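You operate a simulated robot arm through the tools that you are given. There is no shell and no other tool. Be economical: measure what you need, move in short steps, check, and stop when the job is done.

Carry out the task below with a simulated robot arm. There is one attempt and no reset: what you move stays moved.

TASK
Turn the spinner dial to 20 s.
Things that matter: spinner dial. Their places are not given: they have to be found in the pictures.

It is judged by the outcome, as a careful person would: the job done as asked, and still so three seconds after it is handed in. It fails if anything else is knocked over, pushed out of place, dropped, spilled or broken.

THE ROBOT
A 7-joint arm with a two-finger parallel gripper, fixed in place. Base frame: the origin is at the foot of the arm, x ahead of it, y to its left, z up. Lengths are in cm, angles in degrees, forces in N, time in s.
Its first joint turns from -66.0 to 66.0 degrees. Payload 1.57 kg.
Tool frame: the origin (TCP) lies between the finger pads and is the grasp point; the fingertips stand 3 cm ahead of it; z points along the fingers, y is the line along which they close. The gripper opens to 11 cm. The fingers are 2.4 cm wide and 1.2 cm thick; the gripper's body (4.8 by 11.2 cm) begins 7.8 cm behind the TCP.
Orientation is that of the tool frame in the base frame, as a unit quaternion [x, y, z, w]. With the fingers straight down and closing along the base's y, the tool's x points along the base's -x, its y along +y and its z along -z.

THE INTERFACE
- The arm moves only by the tool move_arm. Its argument "deltas" is a list of rows, each a list of 3 entries, a list of its own where there are three numbers: the shift along the base's x, y, z in mm, then the turn, a rotation vector about the base's x, y, z in degrees, then the gripper command, from -1 (shut) to 1 (fully open), values between in proportion. In form: [[[x, y, z], [wx, wy, wz], fingers], ...]. A call has 1 to 20 rows; each row shifts and turns the commanded pose from where the row before left it. A row lasts 0.2 s, in which the tool goes at most 5 cm and 8.6 degrees; a call with a longer step from one row to the next is refused whole, and so is a gripper value outside its range. A pose out of reach is approached as far as the arm can. The call stops where the force on the tool passes 40 N (or 10 N more than at its start, if that is more) or the arm is blocked; 0.2 s more then pass. The fingers move at their own pace (about 10.8 cm/s each) and stop on an object; they squeeze with about 21 N. The grip force told is the motor's: it shows also when the fingers shut on nothing. Time passes only in rows, and 0.2 s behind the last, so rows that do not move let the fingers close. It gives the time, the measured TCP pose, the force on the tool (base axes), the opening and the grip force at its end, in the units of the frame above (readings bear some noise).
- Cameras (640 x 400 px; columns grow to the right, rows downward): "scene" is fixed at [17.31, -38.39, 141.12]; the picture's right is [0.78, -0.63, 0.00], its down [-0.32, -0.40, -0.86] and it looks along [0.54, 0.67, -0.52] (base axes); focal length 340 px, centre (320, 200). "wrist" rides on the gripper at [-3.6, 0, -8] in the tool frame; the picture's right is [0.00, -1.00, 0.00], its down [0.97, 0.00, -0.24] and it looks along [0.24, 0.00, 0.97] (tool axes); focal length 218 px, centre (320, 200).
- grab_frame(camera): a new picture of that camera. No time passes.
- measure_at(camera, pixels): there is no depth. For up to 12 entries [column, row, z] of the newest picture of that camera ("zoom" is the newest enlarged one), the place [x, y] in the base frame at which the ray of that pixel passes the height z, good to about 0.2 cm, but the place of the scene camera against the robot may be out by one fixed shift of up to 1.8 cm in any direction. No time passes.
- zoom(camera, box): a new picture of the part [left, top, right, bottom] of that camera's present view, enlarged. No time passes.
- job_done(): hands the job in; it is judged then, once.

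Work in short steps. Measure before you move; look again where a grasp or a placing could have gone wrong, and mend it. You have 60 turns and 30 pictures in all, the two below and enlarged ones among them. Open the gripper and draw the arm clear of the work before you hand the job in, unless the task says otherwise; then end with one line.

The tools are called after "Emit:" as name(argument=value, ...) on one line, values as JSON. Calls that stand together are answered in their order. move_arm: Moves the arm, as the interface text tells. Its arguments: {"type":"object","properties":{"deltas":{"type":"array","items":{"type":"array"}}},"required":["deltas"]} The other tools are called the same way: grab_frame (camera) takes a picture; measure_at (camera, pixels) gives the place at which the rays of pixels pass given heights; zoom (camera, box) takes an enlarged picture of a part of a camera's view; job_done () hands the job in.

At the start:

```text
time: 0.0
eef_pos: [35.51, 4.15, 113.63]
tool_rot: [0.001, 1.0, 0.0, -0.001]
wrist_force: [-0.2, 0.6, 1.0]
width: 11.0
gripper_force: 0.2
```

scene: 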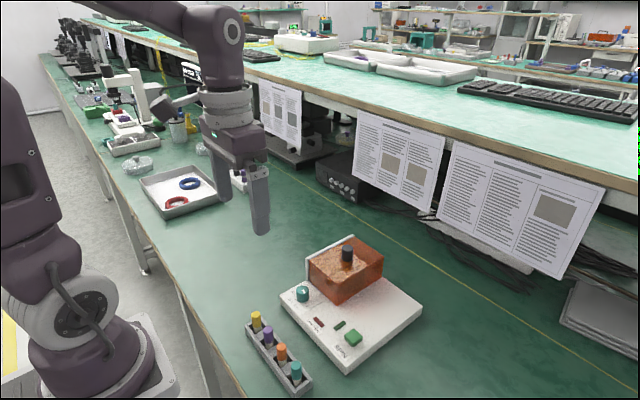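
wrist: 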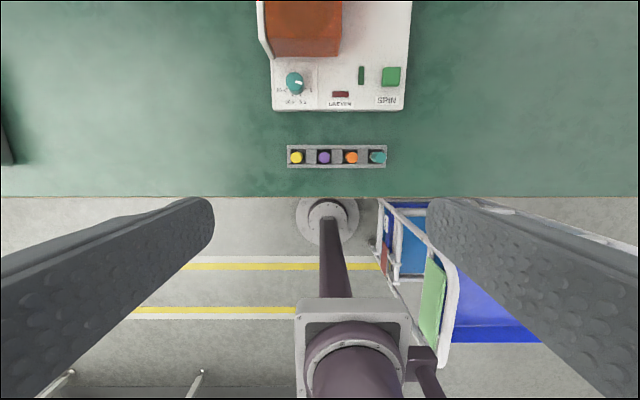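

The teal dial is at about (302,293) in the scene and (295,82) in the wrist view. I zoom on both.

Emit:
zoom(camera="scene", box=[270, 270, 370, 360])

Emit:
zoom(camera="wrist", box=[265, 55, 345, 115])

Emit:
measure_at(camera="wrist", pixels=[[295, 82, 81], [295, 82, 86], [295, 82, 88], [340, 94, 86]])

Emit:
measure_at(camera="scene", pixels=[[302, 293, 81], [302, 293, 86], [302, 293, 88]])

```text
4.44 times, centred on (320, 315) of scene
```

zoom: 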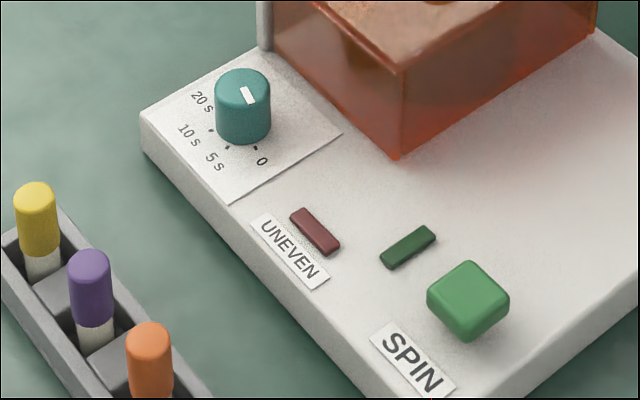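

```text
6.67 times, centred on (305, 85) of wrist
```

zoom: 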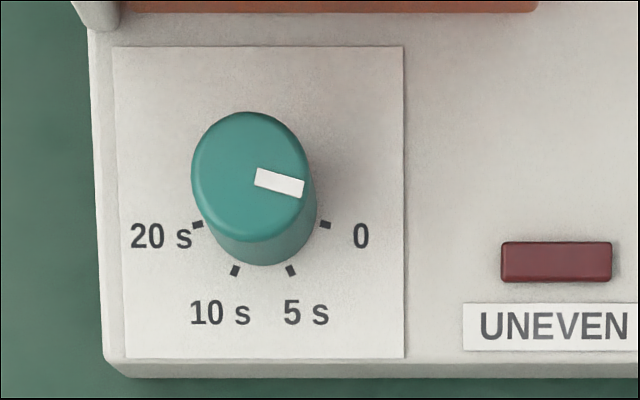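

```text
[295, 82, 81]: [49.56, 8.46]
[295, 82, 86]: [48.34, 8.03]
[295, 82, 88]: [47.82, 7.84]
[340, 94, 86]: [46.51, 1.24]
```

```text
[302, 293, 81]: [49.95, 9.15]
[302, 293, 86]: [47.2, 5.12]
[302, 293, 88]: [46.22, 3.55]
```

The pointer now sits at 0. The scale runs clockwise seen from above, with 20 s about 150° clockwise of 0. I go closer to measure.

Emit:
move_arm(deltas=[[[40, 15, -30], [0, 0, 0], 1], [[40, 15, -30], [0, 0, 0], 1], [[0, 0, -10], [0, 0, 0], 1], [[0, 0, 0], [0, 0, 0], 1]])

Emit:
grab_frame(camera="wrist")

Emit:
grab_frame(camera="scene")

```text
refused: row 1 steps farther than a row can; nothing moved
```

```text
25 pictures are left
```

wrist: 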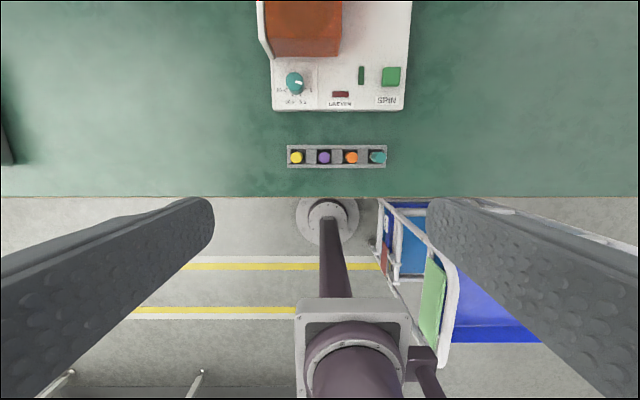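

```text
24 pictures are left
```

scene: 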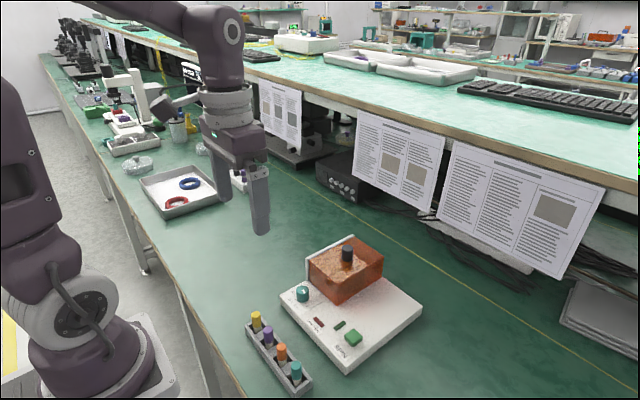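

The step was too long for a row (over 5 cm), so nothing moved. I split it into smaller steps.

Emit:
move_arm(deltas=[[[25, 10, -20], [0, 0, 0], 1], [[25, 10, -20], [0, 0, 0], 1], [[25, 10, -20], [0, 0, 0], 1], [[15, 5, -10], [0, 0, 0], 1], [[0, 0, 0], [0, 0, 0], 1]])

Emit:
grab_frame(camera="wrist")

Emit:
zoom(camera="scene", box=[240, 200, 440, 325])

```text
time: 1.2
eef_pos: [44.41, 7.75, 106.75]
tool_rot: [0.0, 1.0, -0.001, 0.0]
wrist_force: [-1.0, 0.5, 0.4]
width: 11.01
gripper_force: 0.1
```

```text
23 pictures are left
```

wrist: 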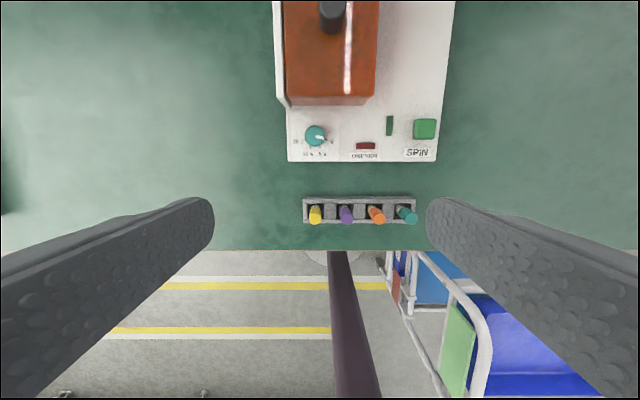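

```text
3.20 times, centred on (340, 262) of scene
```

zoom: 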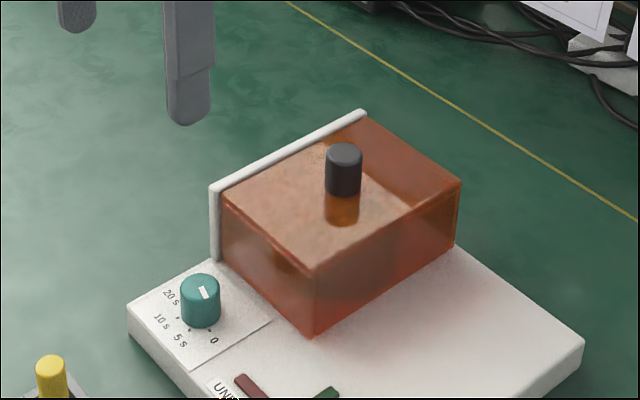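

Triangulate the dial, panel and lid from two wrist views.

Emit:
measure_at(camera="wrist", pixels=[[315, 134, 83], [315, 134, 85], [315, 134, 87], [289, 161, 83], [289, 161, 85], [435, 161, 83], [435, 161, 85], [290, 105, 84], [290, 105, 90], [372, 97, 90], [372, 97, 84], [336, 30, 94]])

Emit:
zoom(camera="wrist", box=[270, 80, 390, 170])

```text
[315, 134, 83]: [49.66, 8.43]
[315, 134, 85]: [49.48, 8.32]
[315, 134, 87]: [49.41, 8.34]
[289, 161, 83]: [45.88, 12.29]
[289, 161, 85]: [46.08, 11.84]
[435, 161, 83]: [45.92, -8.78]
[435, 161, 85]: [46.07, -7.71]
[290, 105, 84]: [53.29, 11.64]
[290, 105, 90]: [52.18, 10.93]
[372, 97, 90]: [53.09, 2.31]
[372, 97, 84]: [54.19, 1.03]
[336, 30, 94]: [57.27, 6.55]
```

```text
4.44 times, centred on (330, 125) of wrist
```

zoom: 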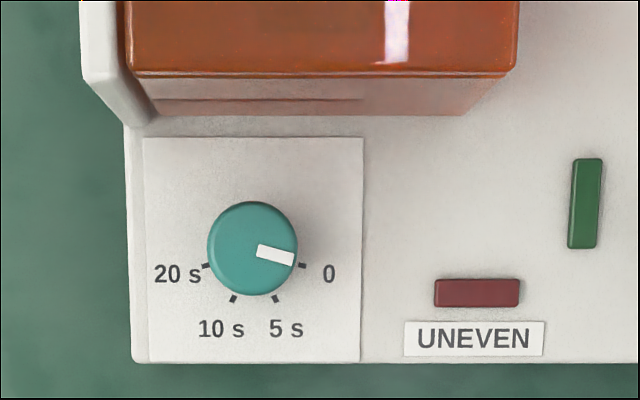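

The dial is at about (49.45, 8.35), top near z 85, and the lid face at x≈53.5, so gripped fingers clear it. First I test in the air whether the wrist can turn −150°.

Emit:
move_arm(deltas=[[[25, 3, 0], [0, 0, 0], 0], [[25, 3, 0], [0, 0, -8], 0], [[0, 0, 0], [0, 0, -8], 0], [[0, 0, 0], [0, 0, -8], 0], [[0, 0, 0], [0, 0, -8], 0], [[0, 0, 0], [0, 0, -8], 0], [[0, 0, 0], [0, 0, -8], 0], [[0, 0, 0], [0, 0, -8], 0], [[0, 0, 0], [0, 0, -8], 0], [[0, 0, 0], [0, 0, -8], 0], [[0, 0, 0], [0, 0, -8], 0], [[0, 0, 0], [0, 0, -8], 0], [[0, 0, 0], [0, 0, -8], 0], [[0, 0, 0], [0, 0, -8], 0], [[0, 0, 0], [0, 0, -8], 0], [[0, 0, 0], [0, 0, -8], 0], [[0, 0, 0], [0, 0, -8], 0], [[0, 0, 0], [0, 0, -8], 0], [[0, 0, 0], [0, 0, -8], 0], [[0, 0, 0], [0, 0, -8], 0]])

```text
time: 5.4
eef_pos: [49.49, 8.36, 106.62]
tool_rot: [0.971, 0.24, 0.0, -0.001]
wrist_force: [-0.1, 0.8, 0.4]
width: 5.49
gripper_force: 0.0
```

The wrist reaches −152°. I turn back by +152° before descending.

Emit:
move_arm(deltas=[[[0, 0, 0], [0, 0, 8], 0], [[0, 0, 0], [0, 0, 8], 0], [[0, 0, 0], [0, 0, 8], 0], [[0, 0, 0], [0, 0, 8], 0], [[0, 0, 0], [0, 0, 8], 0], [[0, 0, 0], [0, 0, 8], 0], [[0, 0, 0], [0, 0, 8], 0], [[0, 0, 0], [0, 0, 8], 0], [[0, 0, 0], [0, 0, 8], 0], [[0, 0, 0], [0, 0, 8], 0], [[0, 0, 0], [0, 0, 8], 0], [[0, 0, 0], [0, 0, 8], 0], [[0, 0, 0], [0, 0, 8], 0], [[0, 0, 0], [0, 0, 8], 0], [[0, 0, 0], [0, 0, 8], 0], [[0, 0, 0], [0, 0, 8], 0], [[0, 0, 0], [0, 0, 8], 0], [[0, 0, 0], [0, 0, 8], 0], [[0, 0, 0], [0, 0, 8], 0], [[0, 0, -30], [0, 0, 0], 0]])

Emit:
grab_frame(camera="wrist")

```text
time: 9.6
eef_pos: [49.42, 8.31, 103.75]
tool_rot: [-0.001, 1.0, 0.0, 0.0]
wrist_force: [-0.5, 0.2, 0.6]
width: 5.53
gripper_force: 0.0
```

```text
20 pictures are left
```

wrist: 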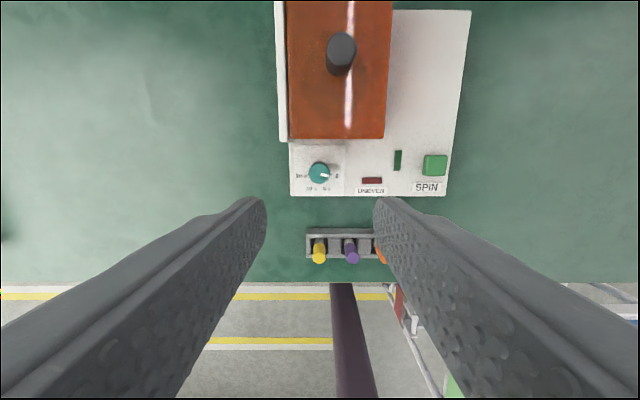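

The dial is at (319,173) here; I re-measure it and the lid edge (385,138).

Emit:
measure_at(camera="wrist", pixels=[[319, 172.5, 82.5], [319, 172.5, 84.8], [319, 172.5, 86], [385, 138, 87.5], [283, 141, 88], [289, 138, 82.5]])

Emit:
move_arm(deltas=[[[0, 0, -40], [0, 0, 0], 0], [[0, 0, -40], [0, 0, 0], 0], [[0, 0, 0], [0, 0, 0], 0]])

Emit:
grab_frame(camera="wrist")

Emit:
zoom(camera="scene", box=[240, 200, 440, 325])

```text
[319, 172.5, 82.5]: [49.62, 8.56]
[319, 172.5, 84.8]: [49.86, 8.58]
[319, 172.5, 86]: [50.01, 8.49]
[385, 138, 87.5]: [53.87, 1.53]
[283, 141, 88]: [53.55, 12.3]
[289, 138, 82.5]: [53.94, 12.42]
```

```text
time: 10.4
eef_pos: [49.44, 8.34, 95.55]
tool_rot: [-0.001, 1.0, 0.001, 0.0]
wrist_force: [0.4, 0.7, 0.0]
width: 5.49
gripper_force: 0.0
```

```text
19 pictures are left
```

wrist: 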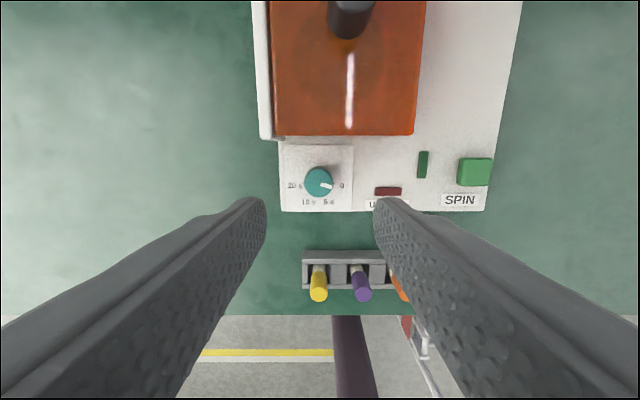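

```text
3.20 times, centred on (340, 262) of scene
```

zoom: 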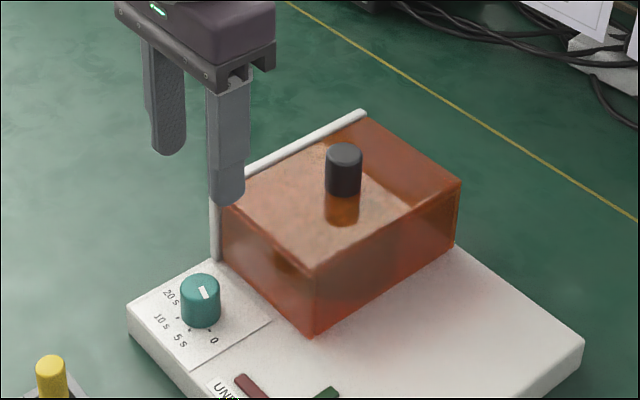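

Dial at (319,182) now. Re-measure at several heights.

Emit:
measure_at(camera="wrist", pixels=[[319, 182, 82.5], [319, 182, 84.8], [319, 182, 86], [344, 132, 87.5], [305, 182, 85], [333, 182, 85], [283, 210, 82.5], [484, 210, 82.5], [283, 210, 84], [484, 210, 84]])

Emit:
zoom(camera="wrist", box=[270, 125, 370, 225])

```text
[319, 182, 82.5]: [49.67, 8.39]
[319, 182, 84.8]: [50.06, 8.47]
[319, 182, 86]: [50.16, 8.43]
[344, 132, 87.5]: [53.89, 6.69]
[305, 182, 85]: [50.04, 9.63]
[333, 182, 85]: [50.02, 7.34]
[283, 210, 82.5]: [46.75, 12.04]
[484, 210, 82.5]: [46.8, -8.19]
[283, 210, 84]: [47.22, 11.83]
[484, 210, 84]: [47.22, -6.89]
```

```text
4.00 times, centred on (320, 175) of wrist
```

zoom: 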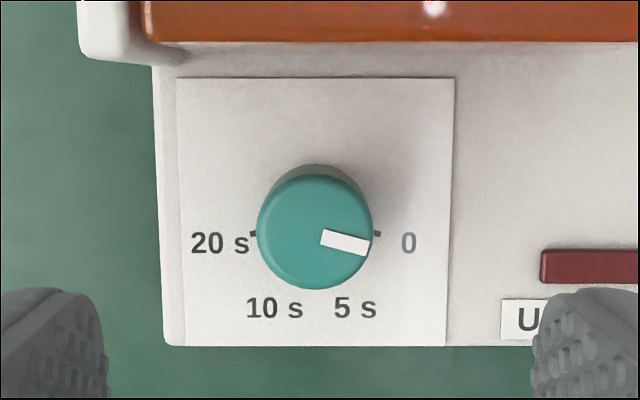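

Dial centre ≈ (49.55, 8.42). I descend so the fingertips reach about z 84 and look.

Emit:
move_arm(deltas=[[[1, 1, -30], [0, 0, 0], 0], [[0, 0, -30], [0, 0, 0], 0], [[0, 0, -15], [0, 0, 0], 0], [[0, 0, -8], [0, 0, 0], 0], [[0, 0, 0], [0, 0, 0], 0]])

Emit:
zoom(camera="scene", box=[260, 240, 360, 320])

Emit:
grab_frame(camera="wrist")

```text
time: 11.6
eef_pos: [49.53, 8.36, 87.38]
tool_rot: [0.0, 1.0, 0.0, 0.0]
wrist_force: [0.6, 0.3, 0.7]
width: 5.48
gripper_force: 0.0
```

```text
5.00 times, centred on (310, 280) of scene
```

zoom: 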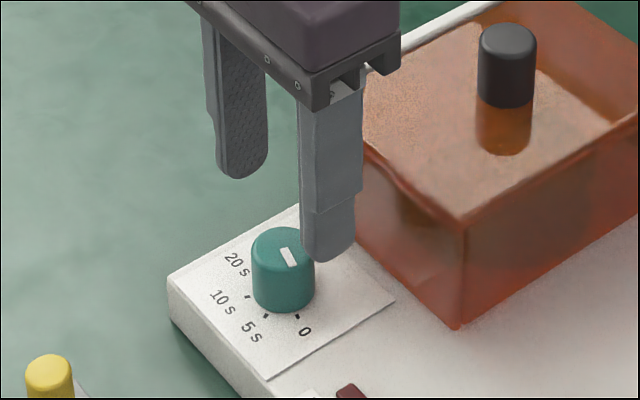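

```text
15 pictures are left
```

wrist: 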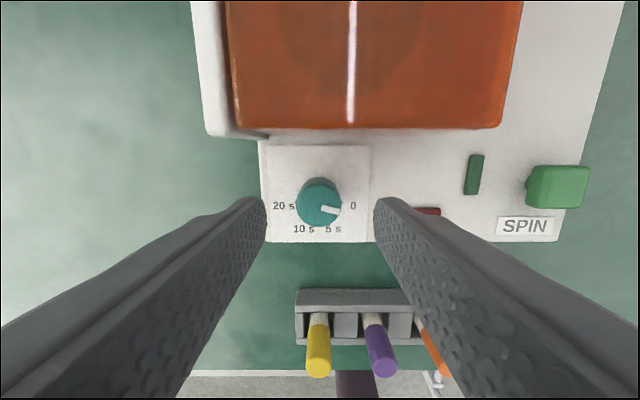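

The fingertips are still above the dial top, and the dial seems about 0.5 cm further in +x than the tool centre. I shift +5 mm in x, lower 10 mm, and look again.

Emit:
move_arm(deltas=[[[5, 0, 0], [0, 0, 0], 0], [[0, 0, -10], [0, 0, 0], 0], [[0, 0, 0], [0, 0, 0], 0]])

Emit:
zoom(camera="scene", box=[260, 250, 340, 314])

Emit:
zoom(camera="wrist", box=[240, 120, 400, 250])

```text
time: 12.4
eef_pos: [49.98, 8.47, 86.36]
tool_rot: [0.0, 1.0, 0.0, 0.0]
wrist_force: [0.4, -1.3, -0.1]
width: 5.52
gripper_force: 0.1
```

```text
6.25 times, centred on (300, 282) of scene
```

zoom: 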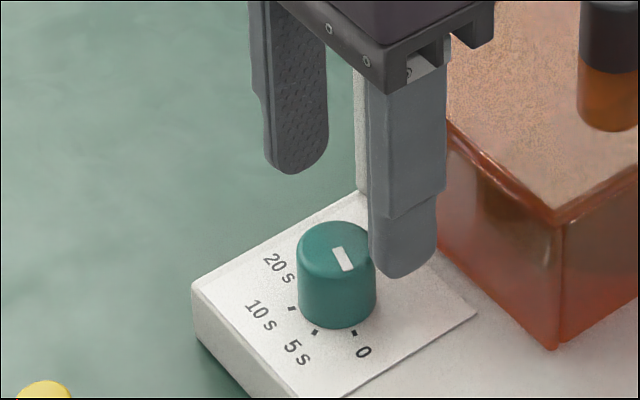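

```text
3.08 times, centred on (320, 185) of wrist
```

zoom: 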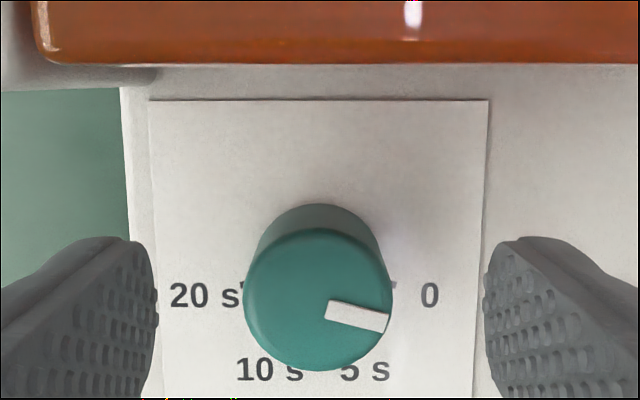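

Dial apparent sizes (17.5, 28.7, 48 px) put its top near z 81.8 and x≈49.45, lower than assumed. I shift back −5 mm in x and lower 12 mm, then look.

Emit:
move_arm(deltas=[[[-5, 0, 0], [0, 0, 0], 0], [[0, 0, -12], [0, 0, 0], 0], [[0, 0, 0], [0, 0, 0], 0]])

Emit:
zoom(camera="scene", box=[260, 250, 340, 314])

Emit:
zoom(camera="wrist", box=[240, 120, 400, 250])

```text
time: 13.2
eef_pos: [49.59, 8.39, 85.21]
tool_rot: [-0.001, 1.0, 0.0, 0.0]
wrist_force: [-0.2, -0.7, -0.3]
width: 5.51
gripper_force: 0.0
```

```text
6.25 times, centred on (300, 282) of scene
```

zoom: 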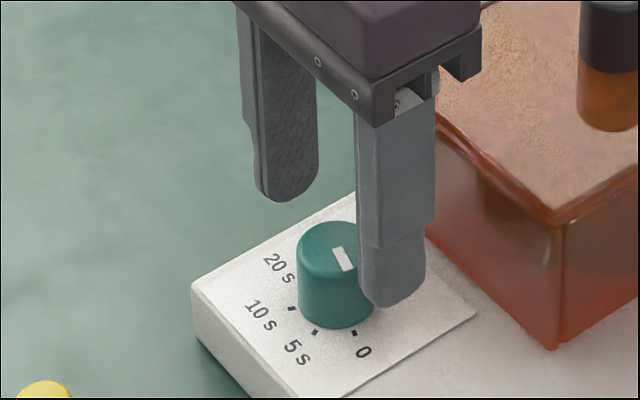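

```text
3.08 times, centred on (320, 185) of wrist
```

zoom: 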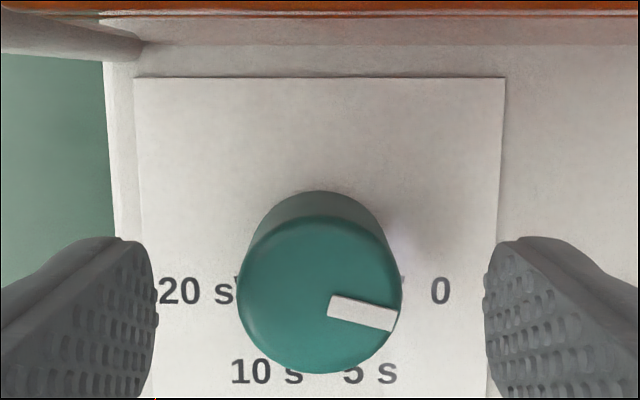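

The dial is now centred between fingertips (318,295 in zoom), tips about level with its top. I lower 13 mm more in small steps.

Emit:
move_arm(deltas=[[[0, 0, -5], [0, 0, 0], 0], [[0, 0, -4], [0, 0, 0], 0], [[0, 0, -4], [0, 0, 0], 0], [[0, 0, 0], [0, 0, 0], 0]])

Emit:
zoom(camera="scene", box=[260, 250, 340, 314])

Emit:
zoom(camera="wrist", box=[240, 120, 400, 250])

```text
time: 14.2
eef_pos: [49.45, 8.38, 83.82]
tool_rot: [0.0, 1.0, 0.001, 0.001]
wrist_force: [-0.2, -0.4, 0.4]
width: 5.5
gripper_force: 0.0
```

```text
6.25 times, centred on (300, 282) of scene
```

zoom: 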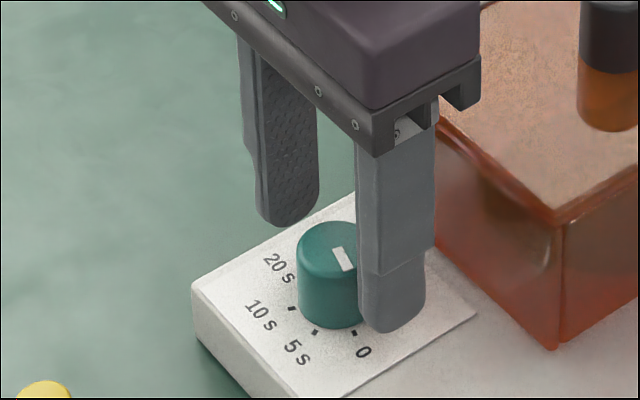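

```text
3.08 times, centred on (320, 185) of wrist
```

zoom: 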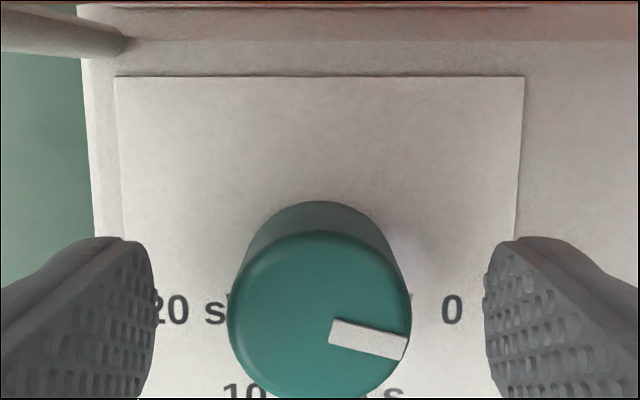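

The dial is centred under the tool with tips about 1 cm below its top. I lower 5 mm and close the fingers.

Emit:
move_arm(deltas=[[[0, 0, -5], [0, 0, 0], 0], [[0, 0, 0], [0, 0, 0], -0.3], [[0, 0, 0], [0, 0, 0], -0.6], [[0, 0, 0], [0, 0, 0], -1], [[0, 0, 0], [0, 0, 0], -1]])

Emit:
grab_frame(camera="wrist")

```text
time: 15.4
eef_pos: [49.49, 8.45, 83.47]
tool_rot: [0.0, 1.0, 0.0, 0.0]
wrist_force: [0.0, 2.2, 3.1]
width: 2.98
gripper_force: 39.4
```

```text
8 pictures are left
```

wrist: 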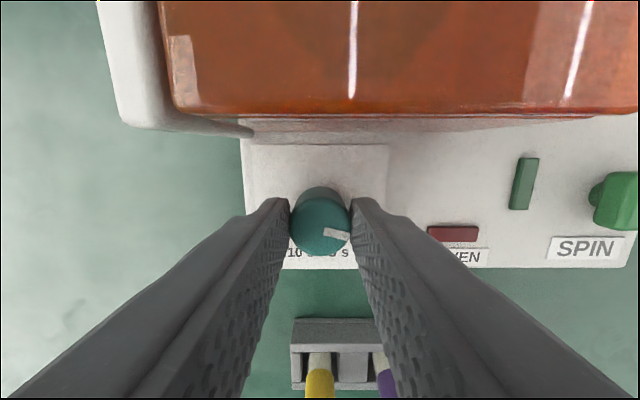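

Gripped at 2.98 cm. I turn the dial −75° first and check the forces.

Emit:
move_arm(deltas=[[[0, 0, 0], [0, 0, -7.5], -1], [[0, 0, 0], [0, 0, -7.5], -1], [[0, 0, 0], [0, 0, -7.5], -1], [[0, 0, 0], [0, 0, -7.5], -1], [[0, 0, 0], [0, 0, -7.5], -1], [[0, 0, 0], [0, 0, -7.5], -1], [[0, 0, 0], [0, 0, -7.5], -1], [[0, 0, 0], [0, 0, -7.5], -1], [[0, 0, 0], [0, 0, -7.5], -1], [[0, 0, 0], [0, 0, -7.5], -1]])

Emit:
zoom(camera="scene", box=[260, 240, 360, 320])

```text
time: 17.6
eef_pos: [49.37, 8.35, 83.54]
tool_rot: [0.609, 0.793, 0.0, 0.0]
wrist_force: [-13.5, -11.3, 19.1]
width: 2.96
gripper_force: 39.4
```

```text
5.00 times, centred on (310, 280) of scene
```

zoom: 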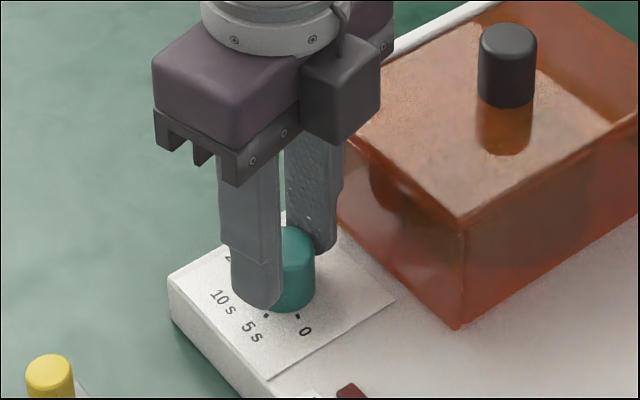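

The forces have grown (−13.5, −11.3, 19.1 N), so I ease the command by −1 mm in x and y and +1.5 mm in z, and check before turning on.

Emit:
move_arm(deltas=[[[-1, -1, 1.5], [0, 0, 0], -1], [[0, 0, 0], [0, 0, 0], -1]])

```text
time: 18.2
eef_pos: [49.46, 8.4, 83.64]
tool_rot: [0.609, 0.793, 0.001, 0.0]
wrist_force: [-1.1, -3.2, -27.1]
width: 2.99
gripper_force: 39.5
```

Z now pulls −27 N, so I give back 0.9 mm and continue turning −37.5°.

Emit:
move_arm(deltas=[[[0, 0, -0.9], [0, 0, 0], -1], [[0, 0, 0], [0, 0, -7.5], -1], [[0, 0, 0], [0, 0, -7.5], -1], [[0, 0, 0], [0, 0, -7.5], -1], [[0, 0, 0], [0, 0, -7.5], -1], [[0, 0, 0], [0, 0, -7.5], -1]])

```text
time: 19.6
eef_pos: [49.38, 8.36, 83.49]
tool_rot: [0.832, 0.555, 0.0, 0.0]
wrist_force: [-13.0, 1.8, 1.8]
width: 2.95
gripper_force: 39.4
```

At −112.6° with modest forces. I turn the remaining −37.5° with slight easing in x.

Emit:
move_arm(deltas=[[[-0.5, 0, 0], [0, 0, -7.5], -1], [[0, 0, 0], [0, 0, -7.5], -1], [[0, 0, 0], [0, 0, -7.5], -1], [[0, 0, 0], [0, 0, -7.5], -1], [[0, 0, 0], [0, 0, -7.5], -1], [[0, 0, 0], [0, 0, 0], -1]])

Emit:
zoom(camera="scene", box=[260, 240, 360, 320])

```text
time: 21.0
eef_pos: [49.32, 8.41, 83.49]
tool_rot: [0.966, 0.258, -0.001, -0.001]
wrist_force: [-13.1, 16.2, 6.6]
width: 2.97
gripper_force: 38.9
```

```text
5.00 times, centred on (310, 280) of scene
```

zoom: 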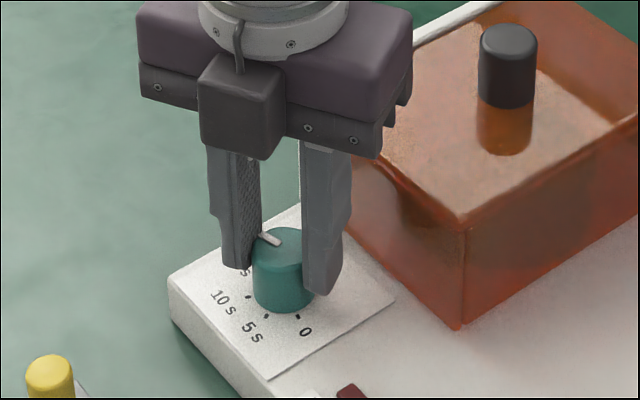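

The dial followed; its pointer is now at the left side. I ease the side load, open to 5.5 cm and rise.

Emit:
move_arm(deltas=[[[-0.5, 0.6, 0], [0, 0, 0], -1], [[0, 0, 0], [0, 0, 0], 0], [[0, 0, 0], [0, 0, 0], 0], [[0, 0, 15], [0, 0, 0], 0], [[0, 0, 30], [0, 0, 0], 0], [[0, 0, 40], [0, 0, 0], 0], [[0, 0, 40], [0, 0, 0], 0], [[0, 0, 0], [0, 0, 0], 0]])

Emit:
zoom(camera="scene", box=[260, 250, 340, 314])

Emit:
grab_frame(camera="wrist")

```text
time: 22.8
eef_pos: [49.27, 8.52, 96.07]
tool_rot: [0.966, 0.259, 0.0, 0.0]
wrist_force: [0.4, 0.1, -0.1]
width: 5.5
gripper_force: 0.1
```

```text
6.25 times, centred on (300, 282) of scene
```

zoom: 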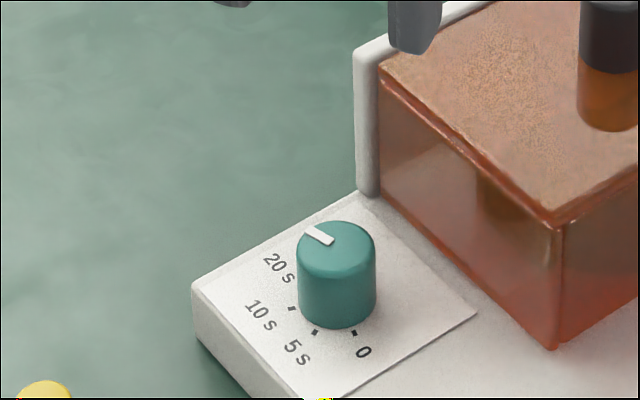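

```text
4 pictures are left
```

wrist: 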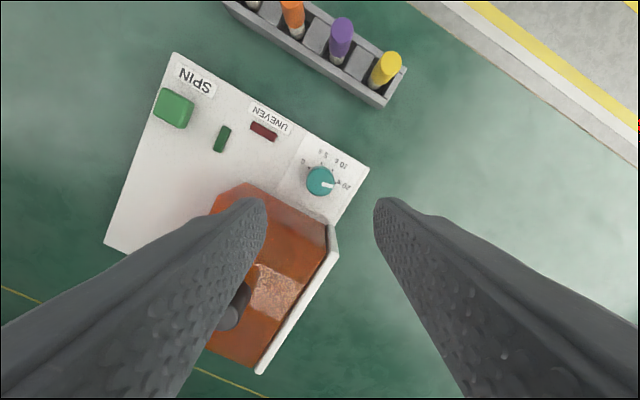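

The pointer has turned toward 20 s; I enlarge the wrist view around the dial (320,180) to check the exact angle.

Emit:
zoom(camera="wrist", box=[288, 140, 368, 220])

```text
5.00 times, centred on (328, 180) of wrist
```

zoom: 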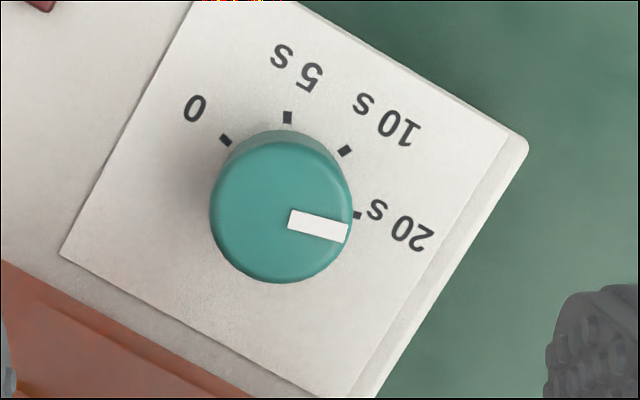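

The pointer points at −14°, and the 20 s tick, seen from the dial's centre, is at about −15°, so they match. I raise the arm clear and open the gripper.

Emit:
move_arm(deltas=[[[0, 0, 40], [0, 0, 0], 0], [[0, 0, 40], [0, 0, 0], 0], [[-30, 0, 20], [0, 0, 0], 1], [[-30, 0, 10], [0, 0, 0], 1], [[0, 0, 0], [0, 0, 0], 1]])

Emit:
grab_frame(camera="scene")

```text
time: 24.0
eef_pos: [43.21, 8.37, 106.91]
tool_rot: [0.966, 0.259, -0.001, 0.0]
wrist_force: [0.1, -0.9, 0.8]
width: 10.97
gripper_force: 0.2
```

```text
2 pictures are left
```

scene: 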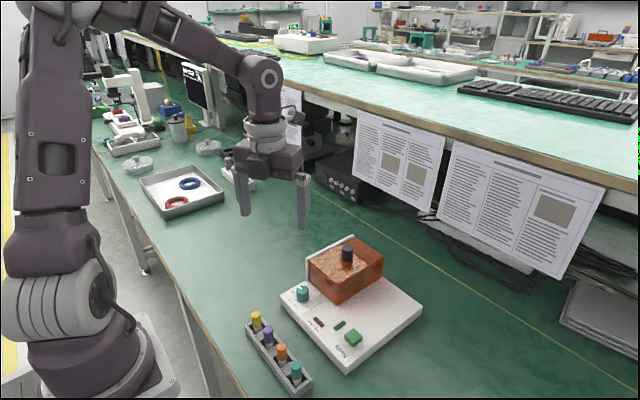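

The arm is clear, the spinner and rack are where they were, and the dial is at 20 s, so I hand in.

Emit:
job_done()

```text
The job is handed in.
```

I turned the spinner dial from 0 to 20 s; the last close-up shows the pointer within about 1° of the 20 s mark, and nothing else appears moved.
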